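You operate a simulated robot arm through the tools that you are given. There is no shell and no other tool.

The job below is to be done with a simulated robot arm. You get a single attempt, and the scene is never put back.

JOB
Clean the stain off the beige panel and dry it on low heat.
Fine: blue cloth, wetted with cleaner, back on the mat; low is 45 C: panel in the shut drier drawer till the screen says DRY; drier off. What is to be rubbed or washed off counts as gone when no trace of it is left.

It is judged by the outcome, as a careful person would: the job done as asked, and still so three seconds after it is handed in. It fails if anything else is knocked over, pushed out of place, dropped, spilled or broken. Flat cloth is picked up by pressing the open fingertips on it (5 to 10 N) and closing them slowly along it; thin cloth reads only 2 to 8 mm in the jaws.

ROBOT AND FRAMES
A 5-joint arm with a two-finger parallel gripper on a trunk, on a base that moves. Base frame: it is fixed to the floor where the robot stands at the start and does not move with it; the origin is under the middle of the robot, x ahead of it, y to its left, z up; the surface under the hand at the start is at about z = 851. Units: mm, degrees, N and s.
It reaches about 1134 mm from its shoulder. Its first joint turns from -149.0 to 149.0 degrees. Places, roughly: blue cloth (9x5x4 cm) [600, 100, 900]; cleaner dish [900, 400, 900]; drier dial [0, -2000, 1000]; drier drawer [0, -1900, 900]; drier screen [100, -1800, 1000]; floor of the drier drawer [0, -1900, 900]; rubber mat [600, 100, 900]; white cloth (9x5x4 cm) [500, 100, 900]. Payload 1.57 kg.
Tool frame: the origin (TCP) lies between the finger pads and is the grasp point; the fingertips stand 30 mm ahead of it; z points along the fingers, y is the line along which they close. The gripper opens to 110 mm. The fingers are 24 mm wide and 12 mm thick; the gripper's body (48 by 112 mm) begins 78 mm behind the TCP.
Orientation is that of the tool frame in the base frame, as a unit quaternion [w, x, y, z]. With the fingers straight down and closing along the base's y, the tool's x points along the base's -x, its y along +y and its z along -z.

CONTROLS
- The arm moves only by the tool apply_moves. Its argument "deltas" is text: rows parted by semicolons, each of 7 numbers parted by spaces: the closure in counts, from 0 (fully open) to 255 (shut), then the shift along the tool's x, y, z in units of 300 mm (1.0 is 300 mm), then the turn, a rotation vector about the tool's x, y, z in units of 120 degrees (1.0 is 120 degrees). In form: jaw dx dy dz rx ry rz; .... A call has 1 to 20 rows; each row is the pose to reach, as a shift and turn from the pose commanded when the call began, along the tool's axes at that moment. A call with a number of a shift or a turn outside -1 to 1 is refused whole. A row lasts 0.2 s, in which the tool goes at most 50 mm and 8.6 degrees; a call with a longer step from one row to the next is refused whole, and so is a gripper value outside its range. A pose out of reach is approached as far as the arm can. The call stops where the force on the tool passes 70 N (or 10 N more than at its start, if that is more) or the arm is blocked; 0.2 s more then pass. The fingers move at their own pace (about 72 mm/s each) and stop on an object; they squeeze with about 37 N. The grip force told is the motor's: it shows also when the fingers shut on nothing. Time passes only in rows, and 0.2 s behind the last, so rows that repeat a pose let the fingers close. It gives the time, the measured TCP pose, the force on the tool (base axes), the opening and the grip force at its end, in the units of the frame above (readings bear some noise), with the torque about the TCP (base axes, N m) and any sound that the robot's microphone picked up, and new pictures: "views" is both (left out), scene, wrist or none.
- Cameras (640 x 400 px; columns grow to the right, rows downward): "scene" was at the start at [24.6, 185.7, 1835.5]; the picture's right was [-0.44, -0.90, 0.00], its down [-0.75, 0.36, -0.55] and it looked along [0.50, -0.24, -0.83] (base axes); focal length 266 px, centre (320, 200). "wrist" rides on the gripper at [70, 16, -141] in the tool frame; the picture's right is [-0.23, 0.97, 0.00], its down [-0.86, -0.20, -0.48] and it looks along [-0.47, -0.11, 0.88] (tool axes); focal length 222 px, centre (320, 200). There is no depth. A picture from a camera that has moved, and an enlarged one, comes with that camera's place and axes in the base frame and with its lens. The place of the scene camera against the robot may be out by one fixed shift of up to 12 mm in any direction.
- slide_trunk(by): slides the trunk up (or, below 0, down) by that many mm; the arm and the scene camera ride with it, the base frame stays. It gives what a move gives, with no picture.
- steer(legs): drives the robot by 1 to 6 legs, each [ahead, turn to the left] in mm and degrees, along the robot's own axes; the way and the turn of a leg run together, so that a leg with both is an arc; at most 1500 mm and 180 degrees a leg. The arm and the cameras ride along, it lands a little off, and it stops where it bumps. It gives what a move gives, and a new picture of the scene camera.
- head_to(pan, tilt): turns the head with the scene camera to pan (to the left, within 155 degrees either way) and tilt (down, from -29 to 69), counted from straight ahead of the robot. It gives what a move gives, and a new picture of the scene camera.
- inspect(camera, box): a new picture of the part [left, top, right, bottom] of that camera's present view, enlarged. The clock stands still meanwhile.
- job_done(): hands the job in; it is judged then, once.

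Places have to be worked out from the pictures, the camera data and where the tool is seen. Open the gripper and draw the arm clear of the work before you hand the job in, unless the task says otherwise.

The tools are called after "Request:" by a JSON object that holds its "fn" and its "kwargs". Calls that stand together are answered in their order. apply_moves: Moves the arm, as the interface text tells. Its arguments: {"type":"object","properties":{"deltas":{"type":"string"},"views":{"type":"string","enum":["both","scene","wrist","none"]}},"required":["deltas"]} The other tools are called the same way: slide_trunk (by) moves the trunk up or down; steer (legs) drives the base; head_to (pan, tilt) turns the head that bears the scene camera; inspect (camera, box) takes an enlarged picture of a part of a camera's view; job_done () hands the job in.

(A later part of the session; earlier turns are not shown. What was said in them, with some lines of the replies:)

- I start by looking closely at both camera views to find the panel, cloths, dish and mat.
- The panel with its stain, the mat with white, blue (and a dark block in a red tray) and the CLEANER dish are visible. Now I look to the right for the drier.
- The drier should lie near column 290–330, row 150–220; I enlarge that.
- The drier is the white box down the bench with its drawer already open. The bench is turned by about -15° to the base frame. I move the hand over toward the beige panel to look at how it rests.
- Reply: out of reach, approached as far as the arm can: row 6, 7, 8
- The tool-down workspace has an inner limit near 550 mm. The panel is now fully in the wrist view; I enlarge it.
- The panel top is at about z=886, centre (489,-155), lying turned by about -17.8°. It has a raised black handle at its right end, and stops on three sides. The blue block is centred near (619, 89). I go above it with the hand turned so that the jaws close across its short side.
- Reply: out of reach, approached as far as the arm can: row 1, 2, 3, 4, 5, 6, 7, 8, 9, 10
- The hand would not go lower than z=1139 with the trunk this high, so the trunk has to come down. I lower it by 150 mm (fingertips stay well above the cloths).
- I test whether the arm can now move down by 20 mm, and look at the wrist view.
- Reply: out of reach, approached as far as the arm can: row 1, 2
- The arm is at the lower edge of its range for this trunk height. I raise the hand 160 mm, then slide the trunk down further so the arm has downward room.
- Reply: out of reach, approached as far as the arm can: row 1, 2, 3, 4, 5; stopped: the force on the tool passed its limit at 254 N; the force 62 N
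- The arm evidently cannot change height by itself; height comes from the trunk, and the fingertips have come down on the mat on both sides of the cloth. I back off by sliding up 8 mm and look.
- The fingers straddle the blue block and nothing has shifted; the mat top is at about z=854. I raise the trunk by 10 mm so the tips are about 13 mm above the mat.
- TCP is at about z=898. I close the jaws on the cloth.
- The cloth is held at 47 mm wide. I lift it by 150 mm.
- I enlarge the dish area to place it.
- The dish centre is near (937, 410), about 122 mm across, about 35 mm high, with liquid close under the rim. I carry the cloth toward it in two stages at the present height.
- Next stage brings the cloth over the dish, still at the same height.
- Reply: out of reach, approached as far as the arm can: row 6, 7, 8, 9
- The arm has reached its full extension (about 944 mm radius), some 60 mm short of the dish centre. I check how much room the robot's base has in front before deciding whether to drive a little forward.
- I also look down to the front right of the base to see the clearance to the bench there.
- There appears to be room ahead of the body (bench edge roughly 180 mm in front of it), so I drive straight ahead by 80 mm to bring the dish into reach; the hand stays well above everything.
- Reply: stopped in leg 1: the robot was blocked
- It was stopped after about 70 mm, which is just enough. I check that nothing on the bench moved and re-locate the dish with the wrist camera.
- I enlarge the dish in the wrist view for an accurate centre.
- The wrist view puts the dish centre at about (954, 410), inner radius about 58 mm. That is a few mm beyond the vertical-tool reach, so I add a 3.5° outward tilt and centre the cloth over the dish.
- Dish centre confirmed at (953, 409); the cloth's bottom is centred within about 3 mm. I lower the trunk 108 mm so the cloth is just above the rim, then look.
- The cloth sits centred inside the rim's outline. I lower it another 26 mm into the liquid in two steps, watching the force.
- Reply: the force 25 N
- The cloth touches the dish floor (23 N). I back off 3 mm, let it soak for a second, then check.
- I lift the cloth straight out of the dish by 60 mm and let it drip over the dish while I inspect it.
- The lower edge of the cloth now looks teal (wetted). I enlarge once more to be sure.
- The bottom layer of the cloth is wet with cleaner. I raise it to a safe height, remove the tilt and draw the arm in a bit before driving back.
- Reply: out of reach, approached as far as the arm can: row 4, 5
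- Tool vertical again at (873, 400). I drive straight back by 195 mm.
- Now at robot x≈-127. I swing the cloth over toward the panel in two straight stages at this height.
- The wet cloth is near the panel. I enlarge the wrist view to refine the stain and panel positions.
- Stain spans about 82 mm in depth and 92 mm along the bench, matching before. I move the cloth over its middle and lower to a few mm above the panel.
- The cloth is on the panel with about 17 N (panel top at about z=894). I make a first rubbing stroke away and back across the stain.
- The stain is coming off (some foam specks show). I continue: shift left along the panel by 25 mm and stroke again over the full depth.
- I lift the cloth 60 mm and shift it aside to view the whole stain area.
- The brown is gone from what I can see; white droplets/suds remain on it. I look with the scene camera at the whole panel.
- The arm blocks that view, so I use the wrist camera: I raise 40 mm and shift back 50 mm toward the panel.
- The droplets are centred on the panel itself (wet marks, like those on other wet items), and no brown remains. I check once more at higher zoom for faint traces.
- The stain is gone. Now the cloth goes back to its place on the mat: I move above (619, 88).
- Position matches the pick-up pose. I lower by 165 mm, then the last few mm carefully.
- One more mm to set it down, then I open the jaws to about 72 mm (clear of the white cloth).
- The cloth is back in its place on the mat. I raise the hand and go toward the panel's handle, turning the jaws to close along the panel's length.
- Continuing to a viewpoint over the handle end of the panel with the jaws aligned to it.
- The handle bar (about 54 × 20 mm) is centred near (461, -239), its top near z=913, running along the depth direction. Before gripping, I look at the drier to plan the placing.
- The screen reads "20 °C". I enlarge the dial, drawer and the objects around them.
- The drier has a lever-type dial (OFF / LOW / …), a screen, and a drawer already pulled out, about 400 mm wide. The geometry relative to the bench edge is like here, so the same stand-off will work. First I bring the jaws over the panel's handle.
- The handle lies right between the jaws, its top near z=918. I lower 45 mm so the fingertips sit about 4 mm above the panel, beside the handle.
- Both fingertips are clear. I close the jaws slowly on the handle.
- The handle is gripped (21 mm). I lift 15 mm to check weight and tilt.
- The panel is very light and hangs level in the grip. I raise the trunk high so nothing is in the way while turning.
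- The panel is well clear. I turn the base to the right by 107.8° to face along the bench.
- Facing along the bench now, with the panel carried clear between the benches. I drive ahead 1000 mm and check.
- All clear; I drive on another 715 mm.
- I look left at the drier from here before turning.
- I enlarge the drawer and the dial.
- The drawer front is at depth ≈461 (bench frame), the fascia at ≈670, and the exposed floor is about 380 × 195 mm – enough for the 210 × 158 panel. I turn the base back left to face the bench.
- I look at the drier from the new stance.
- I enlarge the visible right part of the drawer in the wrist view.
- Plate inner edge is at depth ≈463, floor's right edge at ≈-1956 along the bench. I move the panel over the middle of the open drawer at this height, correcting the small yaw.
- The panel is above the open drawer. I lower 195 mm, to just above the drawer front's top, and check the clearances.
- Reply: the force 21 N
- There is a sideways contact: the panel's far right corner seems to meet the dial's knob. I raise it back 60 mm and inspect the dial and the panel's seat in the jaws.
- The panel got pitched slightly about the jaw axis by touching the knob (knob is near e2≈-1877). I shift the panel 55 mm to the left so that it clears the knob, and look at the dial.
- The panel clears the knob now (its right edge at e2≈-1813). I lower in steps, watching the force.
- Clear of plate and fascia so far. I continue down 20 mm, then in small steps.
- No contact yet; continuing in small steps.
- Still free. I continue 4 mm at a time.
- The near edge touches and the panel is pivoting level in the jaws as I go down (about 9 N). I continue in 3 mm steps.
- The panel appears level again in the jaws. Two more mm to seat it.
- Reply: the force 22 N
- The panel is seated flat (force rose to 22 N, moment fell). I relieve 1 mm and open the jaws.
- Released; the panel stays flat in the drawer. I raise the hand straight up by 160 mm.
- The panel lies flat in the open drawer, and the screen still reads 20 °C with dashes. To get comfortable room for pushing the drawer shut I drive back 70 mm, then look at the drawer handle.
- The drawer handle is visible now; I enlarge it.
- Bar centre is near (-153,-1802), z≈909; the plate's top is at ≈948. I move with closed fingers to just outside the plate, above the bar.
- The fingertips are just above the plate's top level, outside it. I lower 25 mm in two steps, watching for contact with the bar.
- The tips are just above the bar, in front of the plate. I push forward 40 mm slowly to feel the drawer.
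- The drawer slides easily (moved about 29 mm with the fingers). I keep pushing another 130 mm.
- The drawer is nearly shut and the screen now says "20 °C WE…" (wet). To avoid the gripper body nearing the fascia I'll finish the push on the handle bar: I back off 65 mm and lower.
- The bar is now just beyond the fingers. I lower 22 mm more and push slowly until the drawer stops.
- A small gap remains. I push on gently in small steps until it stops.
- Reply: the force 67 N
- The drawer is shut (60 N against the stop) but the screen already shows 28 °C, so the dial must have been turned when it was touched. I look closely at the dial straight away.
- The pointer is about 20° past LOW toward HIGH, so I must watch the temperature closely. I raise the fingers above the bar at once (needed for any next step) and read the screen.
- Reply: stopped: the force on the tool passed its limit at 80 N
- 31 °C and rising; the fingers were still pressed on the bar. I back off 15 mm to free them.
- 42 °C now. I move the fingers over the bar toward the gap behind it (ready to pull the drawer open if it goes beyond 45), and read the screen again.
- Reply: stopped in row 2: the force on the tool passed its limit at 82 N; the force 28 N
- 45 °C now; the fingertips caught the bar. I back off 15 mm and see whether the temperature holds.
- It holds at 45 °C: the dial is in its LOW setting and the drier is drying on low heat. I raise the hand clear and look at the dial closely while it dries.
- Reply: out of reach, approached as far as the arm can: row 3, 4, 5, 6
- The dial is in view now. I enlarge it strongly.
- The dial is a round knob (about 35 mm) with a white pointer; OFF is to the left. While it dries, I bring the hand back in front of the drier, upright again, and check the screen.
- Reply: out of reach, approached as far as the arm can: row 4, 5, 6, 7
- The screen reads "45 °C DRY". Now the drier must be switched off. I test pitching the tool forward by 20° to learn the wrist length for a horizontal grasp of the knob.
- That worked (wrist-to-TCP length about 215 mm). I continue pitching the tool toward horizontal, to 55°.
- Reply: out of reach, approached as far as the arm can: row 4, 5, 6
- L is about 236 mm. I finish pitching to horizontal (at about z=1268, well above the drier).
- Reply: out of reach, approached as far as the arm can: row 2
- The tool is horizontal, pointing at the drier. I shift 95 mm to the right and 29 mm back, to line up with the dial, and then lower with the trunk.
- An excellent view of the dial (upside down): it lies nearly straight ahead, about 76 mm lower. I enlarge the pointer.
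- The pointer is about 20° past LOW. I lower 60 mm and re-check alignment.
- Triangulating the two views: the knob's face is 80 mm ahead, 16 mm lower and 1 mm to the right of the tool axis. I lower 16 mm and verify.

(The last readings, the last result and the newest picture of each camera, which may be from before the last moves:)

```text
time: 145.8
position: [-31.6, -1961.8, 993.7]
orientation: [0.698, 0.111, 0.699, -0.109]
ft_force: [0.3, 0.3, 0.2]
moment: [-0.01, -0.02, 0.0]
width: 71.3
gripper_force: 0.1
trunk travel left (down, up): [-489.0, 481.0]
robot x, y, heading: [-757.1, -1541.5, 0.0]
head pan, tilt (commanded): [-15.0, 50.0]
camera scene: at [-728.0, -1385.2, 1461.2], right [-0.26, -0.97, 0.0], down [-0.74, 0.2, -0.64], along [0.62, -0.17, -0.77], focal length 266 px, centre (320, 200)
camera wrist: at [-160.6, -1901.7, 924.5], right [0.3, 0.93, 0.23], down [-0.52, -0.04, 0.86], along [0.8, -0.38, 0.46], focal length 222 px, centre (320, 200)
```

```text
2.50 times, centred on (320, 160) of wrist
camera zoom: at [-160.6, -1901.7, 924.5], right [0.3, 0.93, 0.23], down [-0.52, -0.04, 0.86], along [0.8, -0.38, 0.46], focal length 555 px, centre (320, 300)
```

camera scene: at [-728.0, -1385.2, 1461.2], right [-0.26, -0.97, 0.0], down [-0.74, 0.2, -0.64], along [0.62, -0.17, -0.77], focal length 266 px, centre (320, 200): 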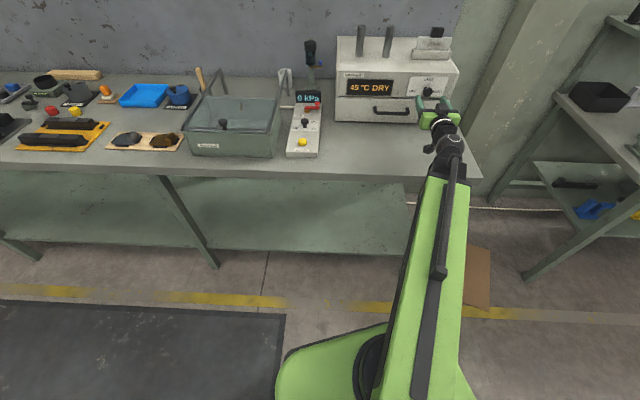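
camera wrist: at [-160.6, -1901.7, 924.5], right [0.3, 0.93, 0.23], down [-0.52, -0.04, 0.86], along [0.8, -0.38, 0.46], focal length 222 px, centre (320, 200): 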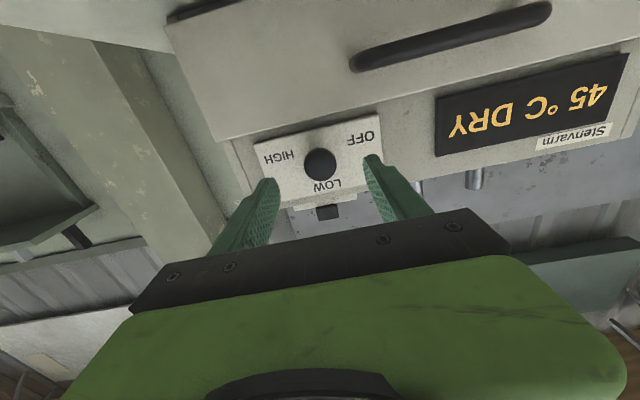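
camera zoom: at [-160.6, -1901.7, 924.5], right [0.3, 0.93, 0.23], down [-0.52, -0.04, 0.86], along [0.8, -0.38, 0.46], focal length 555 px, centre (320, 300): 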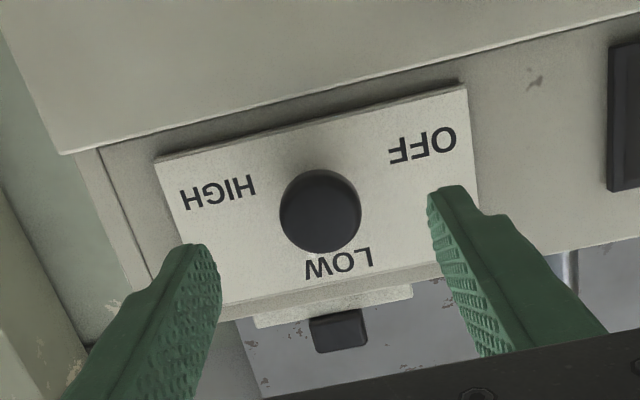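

The knob is exactly on the tool axis, 60 mm ahead. I advance 44 mm so the pads overlap the knob by about 14 mm.

Request:
{"fn": "apply_moves", "kwargs": {"deltas": "90 0 0 0.035 0 0 0; 90 0 0 0.07 0 0 0; 90 0 0 0.105 0 0 0; 90 0 0 0.13 0 0 0; 90 0 0 0.147 0 0 0; 90 0 0 0.147 0 0 0", "views": "wrist"}}

Request:
{"fn": "inspect", "kwargs": {"camera": "wrist", "box": [220, 80, 420, 240]}}

```text
time: 147.2
position: [10.6, -1974.7, 993.8]
orientation: [0.698, 0.111, 0.699, -0.108]
ft_force: [-0.7, 0.1, -0.5]
moment: [-0.02, 0.02, -0.02]
width: 71.4
gripper_force: 0.1
trunk travel left (down, up): [-489.0, 481.0]
robot x, y, heading: [-760.8, -1537.0, -0.2]
head pan, tilt (commanded): [-15.0, 50.0]
camera wrist: at [-118.4, -1915.4, 924.6], right [0.3, 0.93, 0.23], down [-0.52, -0.04, 0.86], along [0.8, -0.38, 0.46], focal length 222 px, centre (320, 200)
```

wrist: 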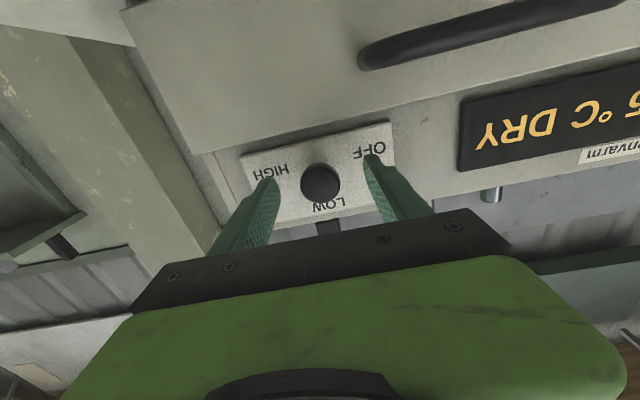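

```text
2.50 times, centred on (320, 160) of wrist
camera zoom: at [-118.4, -1915.4, 924.6], right [0.3, 0.93, 0.23], down [-0.52, -0.04, 0.86], along [0.8, -0.38, 0.46], focal length 555 px, centre (320, 300)
```

zoom: 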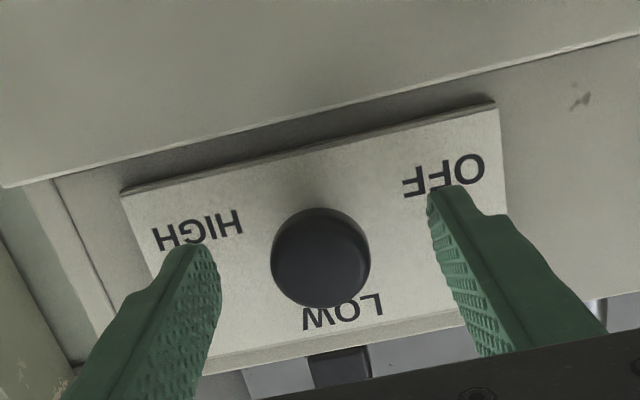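

The knob lies centred between the pads. I close on it gently.

Request:
{"fn": "apply_moves", "kwargs": {"deltas": "120 0 0 0 0 0 0; 145 0 0 0 0 0 0; 165 0 0 0 0 0 0; 185 0 0 0 0 0 0; 220 0 0 0 0 0 0; 255 0 0 0 0 0 0; 255 0 0 0 0 0 0", "views": "wrist"}}

Request:
{"fn": "inspect", "kwargs": {"camera": "wrist", "box": [220, 80, 420, 240]}}

```text
time: 148.8
position: [11.3, -1977.2, 992.6]
orientation: [0.698, 0.112, 0.699, -0.11]
ft_force: [1.4, -1.9, 1.1]
moment: [-0.01, -0.04, -0.05]
width: 31.4
gripper_force: 40.3
trunk travel left (down, up): [-489.0, 481.0]
robot x, y, heading: [-757.2, -1539.4, 0.1]
head pan, tilt (commanded): [-15.0, 50.0]
camera wrist: at [-118.4, -1915.6, 924.6], right [0.3, 0.93, 0.23], down [-0.52, -0.04, 0.86], along [0.8, -0.38, 0.46], focal length 222 px, centre (320, 200)
```

wrist: 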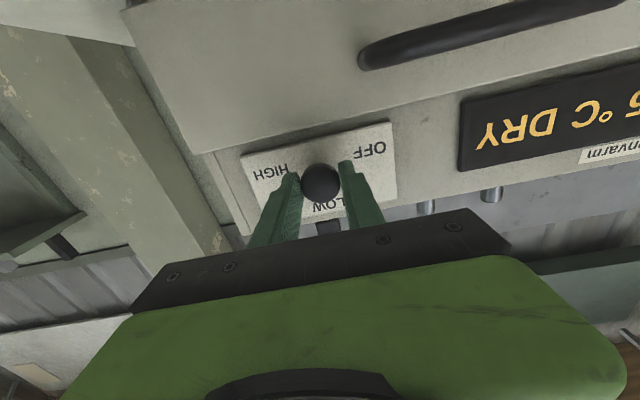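

```text
2.50 times, centred on (320, 160) of wrist
camera zoom: at [-118.4, -1915.6, 924.6], right [0.3, 0.93, 0.23], down [-0.52, -0.04, 0.86], along [0.8, -0.38, 0.46], focal length 555 px, centre (320, 300)
```

zoom: 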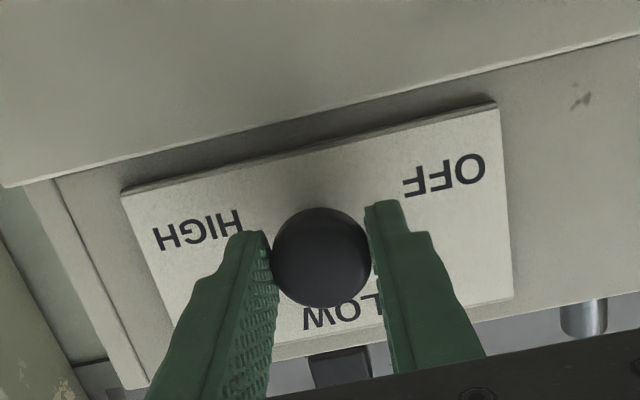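

The knob is held (31 mm, negligible side force). I roll the tool counter-clockwise (toward OFF) by about 60°.

Request:
{"fn": "apply_moves", "kwargs": {"deltas": "255 0 0 0 0 0 -0.05; 255 0 0 0 0 0 -0.1; 255 0 0 0 0 0 -0.15; 255 0 0 0 0 0 -0.2; 255 0 0 0 0 0 -0.25; 255 0 0 0 0 0 -0.3; 255 0 0 0 0 0 -0.35; 255 0 0 0 0 0 -0.4; 255 0 0 0 0 0 -0.45; 255 0 0 0 0 0 -0.5; 255 0 0 0 0 0 -0.5", "views": "both"}}

Request:
{"fn": "inspect", "kwargs": {"camera": "scene", "box": [330, 60, 480, 160]}}

```text
time: 151.2
position: [10.2, -1977.3, 994.0]
orientation: [0.55, -0.252, 0.66, -0.445]
ft_force: [11.6, -21.5, 23.5]
moment: [-0.1, -0.4, -0.69]
width: 31.3
gripper_force: 40.5
trunk travel left (down, up): [-489.0, 481.0]
robot x, y, heading: [-761.2, -1539.4, -0.1]
head pan, tilt (commanded): [-15.0, 50.0]
camera scene: at [-729.2, -1386.2, 1461.5], right [-0.26, -0.97, 0.0], down [-0.74, 0.2, -0.64], along [0.62, -0.17, -0.77], focal length 266 px, centre (320, 200)
camera wrist: at [-140.0, -1981.8, 945.7], right [0.21, 0.65, -0.73], down [-0.26, 0.76, 0.6], along [0.94, 0.06, 0.33], focal length 222 px, centre (320, 200)
```

scene: 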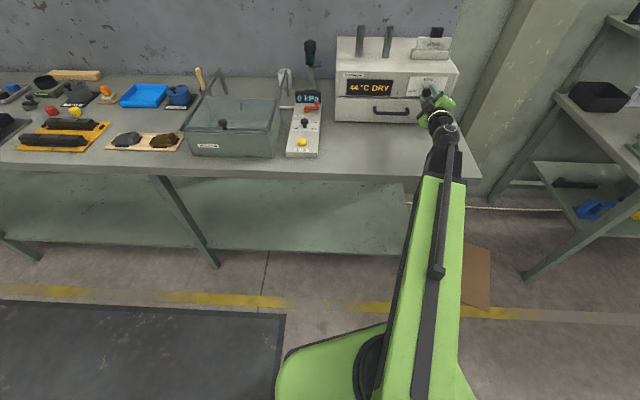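
wrist: 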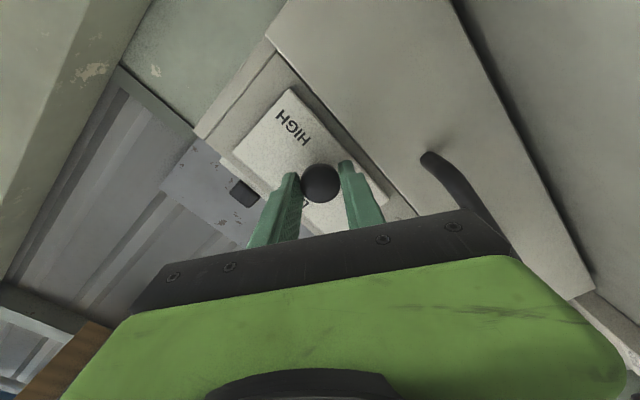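

```text
4.00 times, centred on (405, 110) of scene
camera zoom: at [-729.2, -1386.2, 1461.5], right [-0.26, -0.97, 0.0], down [-0.74, 0.2, -0.64], along [0.62, -0.17, -0.77], focal length 1066 px, centre (-20, 560)
```

zoom: 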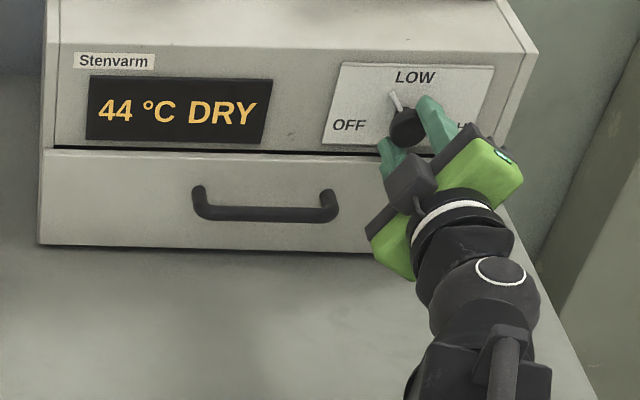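

The pointer is now at upper left and the temperature has begun to fall (44 °C): it is off. I turn a few degrees more so it stands firmly at OFF.

Request:
{"fn": "apply_moves", "kwargs": {"deltas": "255 0 0 0 0 0 -0.035; 255 0 0 0 0 0 -0.07; 255 0 0 0 0 0 -0.07", "views": "none"}}

Request:
{"fn": "inspect", "kwargs": {"camera": "scene", "box": [330, 60, 480, 160]}}

Request:
{"fn": "inspect", "kwargs": {"camera": "scene", "box": [405, 70, 445, 105]}}

```text
time: 152.0
position: [10.0, -1978.6, 993.7]
orientation: [0.516, -0.3, 0.64, -0.484]
ft_force: [22.3, -30.3, 39.2]
moment: [-0.21, -0.77, -0.19]
width: 31.4
gripper_force: 40.5
trunk travel left (down, up): [-489.0, 481.0]
robot x, y, heading: [-760.1, -1538.8, 0.1]
head pan, tilt (commanded): [-15.0, 50.0]
```

```text
4.00 times, centred on (405, 110) of scene
camera zoom: at [-729.3, -1386.4, 1461.6], right [-0.26, -0.97, 0.0], down [-0.74, 0.2, -0.64], along [0.62, -0.17, -0.77], focal length 1066 px, centre (-20, 560)
```

zoom: 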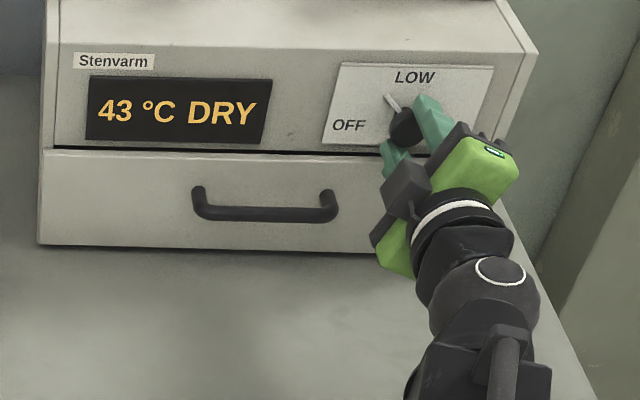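

```text
11.43 times, centred on (425, 88) of scene
camera zoom: at [-729.3, -1386.4, 1461.6], right [-0.26, -0.97, 0.0], down [-0.74, 0.2, -0.64], along [0.62, -0.17, -0.77], focal length 3046 px, centre (-880, 1486)
```

zoom: 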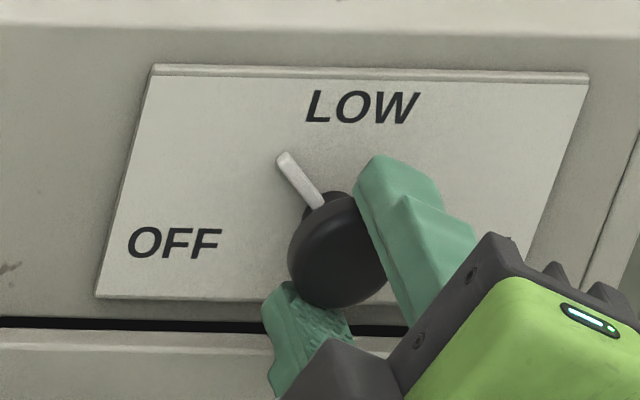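

Pointer is back at the original OFF angle (about -47°) and the screen shows 43 °C falling. I relieve the side load with a 3 mm trunk lift before releasing.

Request:
{"fn": "slide_trunk", "kwargs": {"by": 3}}

```text
time: 152.5
position: [10.5, -1976.9, 994.6]
orientation: [0.515, -0.301, 0.641, -0.483]
ft_force: [-15.1, -11.6, -20.4]
moment: [0.16, 0.59, -0.84]
width: 31.3
gripper_force: 40.2
trunk travel left (down, up): [-492.0, 478.0]
robot x, y, heading: [-758.8, -1540.4, -0.1]
head pan, tilt (commanded): [-15.0, 50.0]
```

Slightly over-corrected; I go back 1 mm and then open the jaws.

Request:
{"fn": "slide_trunk", "kwargs": {"by": -1}}

Request:
{"fn": "apply_moves", "kwargs": {"deltas": "190 0 0 0 0 0 0; 165 0 0 0 0 0 0; 140 0 0 0 0 0 0; 100 0 0 0 0 0 0; 90 0 0 0 0 0 0; 90 0 0 0 0 0 0", "views": "both"}}

Request:
{"fn": "inspect", "kwargs": {"camera": "scene", "box": [330, 60, 480, 160]}}

```text
time: 153.0
position: [9.9, -1977.4, 993.9]
orientation: [0.516, -0.299, 0.641, -0.483]
ft_force: [-25.8, -8.4, -26.6]
moment: [0.24, 0.93, -0.54]
width: 31.6
gripper_force: 40.2
trunk travel left (down, up): [-491.0, 479.0]
robot x, y, heading: [-759.7, -1540.7, 0.2]
head pan, tilt (commanded): [-15.0, 50.0]
```

```text
time: 154.4
position: [11.7, -1975.1, 995.3]
orientation: [0.516, -0.301, 0.641, -0.483]
ft_force: [0.1, 0.9, 0.2]
moment: [-0.02, 0.03, -0.03]
width: 71.4
gripper_force: 0.1
trunk travel left (down, up): [-491.0, 479.0]
robot x, y, heading: [-759.5, -1542.3, -0.2]
head pan, tilt (commanded): [-15.0, 50.0]
camera scene: at [-728.1, -1385.2, 1463.2], right [-0.26, -0.97, 0.0], down [-0.74, 0.2, -0.64], along [0.62, -0.17, -0.77], focal length 266 px, centre (320, 200)
camera wrist: at [-141.1, -1986.6, 955.4], right [0.18, 0.54, -0.82], down [-0.23, 0.83, 0.5], along [0.96, 0.1, 0.27], focal length 222 px, centre (320, 200)
```

scene: 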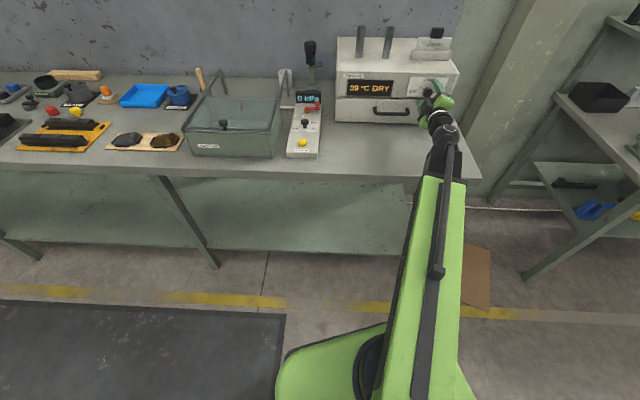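
wrist: 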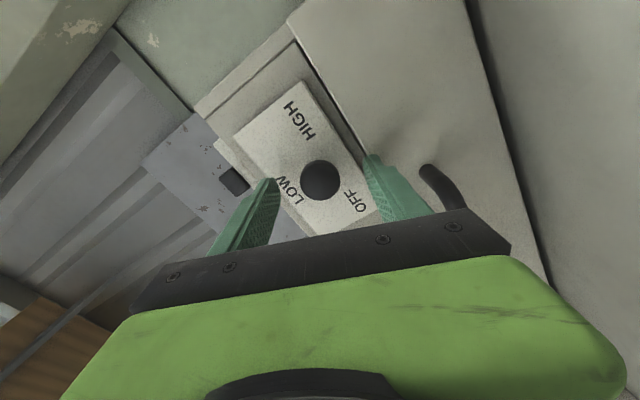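

```text
4.00 times, centred on (405, 110) of scene
camera zoom: at [-728.1, -1385.2, 1463.2], right [-0.26, -0.97, 0.0], down [-0.74, 0.2, -0.64], along [0.62, -0.17, -0.77], focal length 1066 px, centre (-20, 560)
```

zoom: 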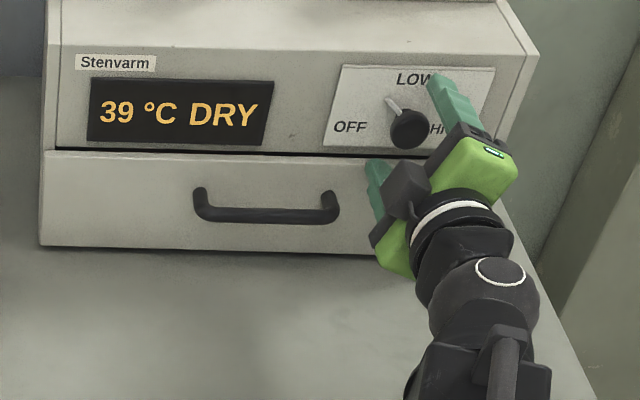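

39 °C and falling, pointer at OFF. I withdraw the open jaws straight back from the knob.

Request:
{"fn": "apply_moves", "kwargs": {"deltas": "90 0 0 -0.05 0 0 0; 90 0 0 -0.1 0 0 0; 90 0 0 -0.15 0 0 0; 90 0 0 -0.2 0 0 0; 90 0 0 -0.22 0 0 0; 90 0 0 -0.22 0 0 0", "views": "both"}}

Request:
{"fn": "inspect", "kwargs": {"camera": "scene", "box": [330, 60, 480, 160]}}

```text
time: 155.8
position: [-52.0, -1953.8, 996.4]
orientation: [0.516, -0.301, 0.64, -0.483]
ft_force: [-0.6, 0.5, -0.6]
moment: [0.01, -0.03, 0.0]
width: 71.4
gripper_force: 0.0
trunk travel left (down, up): [-491.0, 479.0]
robot x, y, heading: [-761.2, -1541.1, -0.0]
head pan, tilt (commanded): [-15.0, 50.0]
camera scene: at [-728.1, -1385.2, 1463.2], right [-0.26, -0.97, 0.0], down [-0.74, 0.2, -0.64], along [0.62, -0.17, -0.77], focal length 266 px, centre (320, 200)
camera wrist: at [-204.1, -1966.1, 955.4], right [0.18, 0.54, -0.82], down [-0.23, 0.83, 0.5], along [0.96, 0.1, 0.27], focal length 222 px, centre (320, 200)
```

scene: 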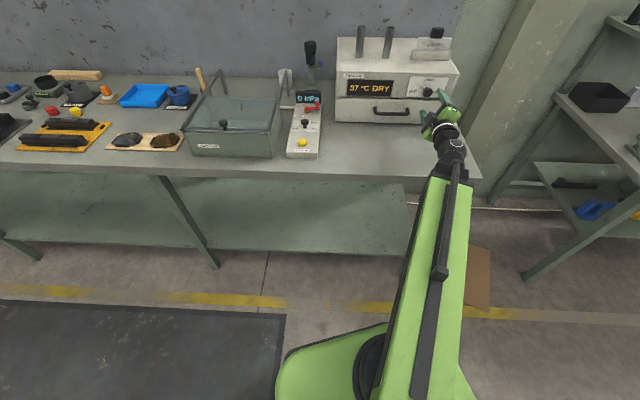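
wrist: 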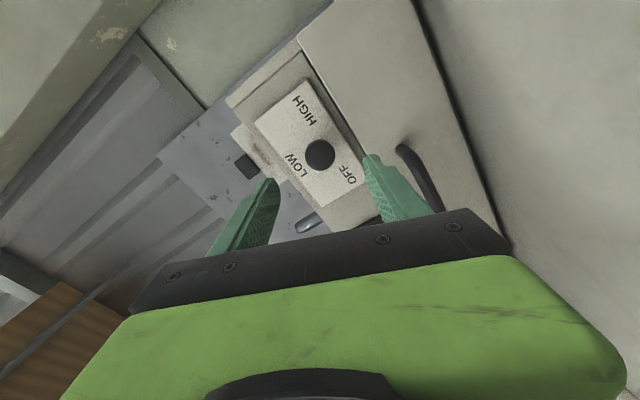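

```text
4.00 times, centred on (405, 110) of scene
camera zoom: at [-728.1, -1385.2, 1463.2], right [-0.26, -0.97, 0.0], down [-0.74, 0.2, -0.64], along [0.62, -0.17, -0.77], focal length 1066 px, centre (-20, 560)
```

zoom: 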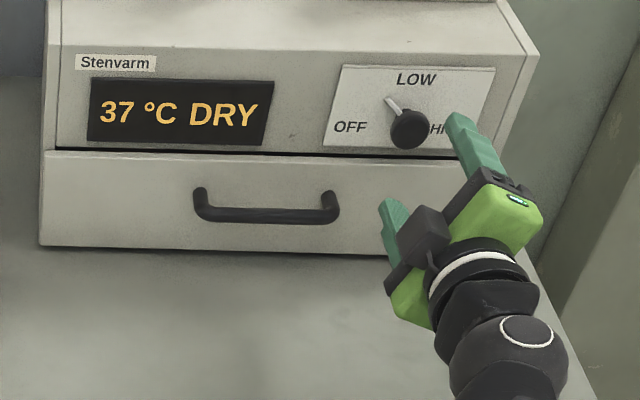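

Clear of the knob; screen 37 °C DRY, dial at OFF. I drive back 150 mm to draw the arm clear and take a last look.

Request:
{"fn": "steer", "kwargs": {"legs": [[-150, 0]]}}

Request:
{"fn": "inspect", "kwargs": {"camera": "scene", "box": [320, 40, 460, 140]}}

Request:
{"fn": "inspect", "kwargs": {"camera": "wrist", "box": [0, 0, 640, 400]}}

```text
time: 157.2
position: [-202.9, -1955.6, 995.7]
orientation: [0.515, -0.301, 0.641, -0.483]
ft_force: [0.1, -0.4, -0.4]
moment: [0.0, -0.02, -0.03]
width: 71.0
gripper_force: 0.1
trunk travel left (down, up): [-491.0, 479.0]
robot x, y, heading: [-911.6, -1543.3, 0.3]
head pan, tilt (commanded): [-15.0, 50.0]
camera scene: at [-878.6, -1385.2, 1463.2], right [-0.26, -0.97, 0.0], down [-0.74, 0.2, -0.64], along [0.62, -0.17, -0.77], focal length 266 px, centre (320, 200)
```

scene: 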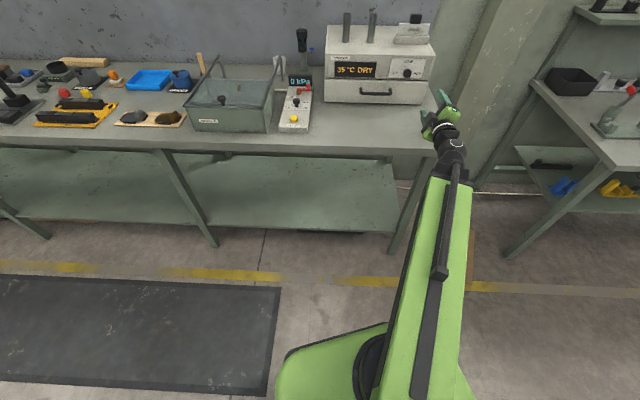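

```text
4.00 times, centred on (390, 90) of scene
camera zoom: at [-878.6, -1385.2, 1463.2], right [-0.26, -0.97, 0.0], down [-0.74, 0.2, -0.64], along [0.62, -0.17, -0.77], focal length 1066 px, centre (40, 640)
```

zoom: 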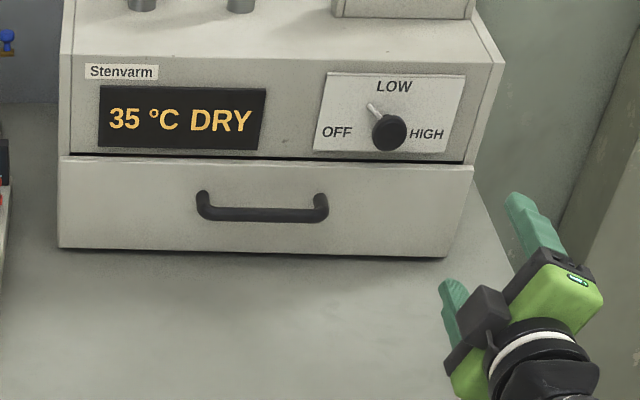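

```text
1.00 times, centred on (320, 200) of wrist (not enlarged: the box is as wide or as high as the picture)
camera zoom: at [-355.1, -1966.6, 955.3], right [0.18, 0.54, -0.82], down [-0.23, 0.83, 0.5], along [0.96, 0.1, 0.27], focal length 222 px, centre (320, 200)
```

zoom: 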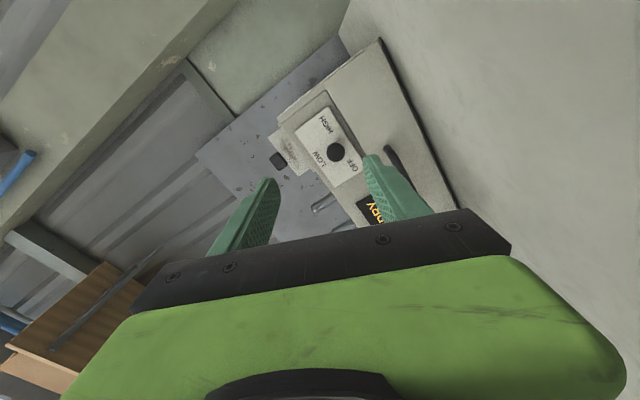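

Drawer shut, dial at OFF, screen cooling with DRY. I take one last look at the cleaning area to make sure that everything there is in place.

Request:
{"fn": "head_to", "kwargs": {"pan": 38, "tilt": 25}}

Request:
{"fn": "inspect", "kwargs": {"camera": "scene", "box": [220, 120, 420, 260]}}

```text
time: 158.4
position: [-203.0, -1956.4, 994.8]
orientation: [0.516, -0.301, 0.641, -0.482]
ft_force: [0.4, 0.9, -0.3]
moment: [-0.02, -0.01, -0.02]
width: 71.2
gripper_force: 0.1
trunk travel left (down, up): [-491.0, 479.0]
robot x, y, heading: [-912.2, -1540.8, 0.2]
head pan, tilt (commanded): [38.0, 25.0]
camera scene: at [-880.7, -1308.7, 1500.7], right [0.61, -0.79, 0.0], down [-0.33, -0.26, -0.91], along [0.71, 0.56, -0.42], focal length 266 px, centre (320, 200)
```

scene: 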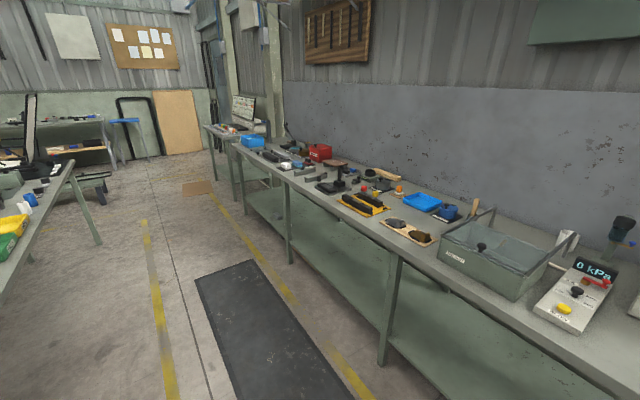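

```text
2.86 times, centred on (320, 190) of scene
camera zoom: at [-880.7, -1308.7, 1500.7], right [0.61, -0.79, 0.0], down [-0.33, -0.26, -0.91], along [0.71, 0.56, -0.42], focal length 762 px, centre (320, 229)
```

zoom: 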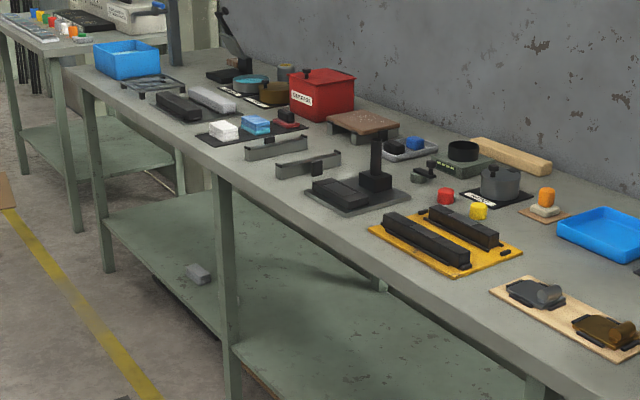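

Everything checks out. The blue cloth is back on the mat, nothing on the bench has been disturbed, and the panel is in the shut drawer. The dial is at OFF, the screen says DRY, and the gripper is open and clear, so I hand the job in.

Request:
{"fn": "job_done", "kwargs": {}}

```text
The job is handed in.
```

I cleaned and dried the panel, and it's in the shut drier drawer with the drier off. I've handed the job in, but no verdict has come back yet.

- **Stain:** I rubbed it off with the blue cloth wetted in the cleaner dish. A zoomed view afterwards showed no brown left, only white droplets from the cleaner.
- **Cloth:** the blue cloth is back in its place on the mat. The white cloth wasn't touched.
- **Drying:** the drier held at 45 °C until the screen read DRY. I then turned the dial back to OFF, and the screen had cooled to 35 °C at my last look.
- **Dial slip:** while I was placing the panel, it caught the dial and turned it a little past LOW. As a result, heating started by itself once the drawer shut. It settled at 45 °C and I never saw it go higher.
- **Bumps:** the base touched something once as I drove forward at the cleaning end of the bench. I also pressed the drawer handle with about 80 N while closing up. I saw nothing moved, spilled or knocked over.

I couldn't look inside the drawer at the end, so DRY is the screen's reading rather than something I saw.
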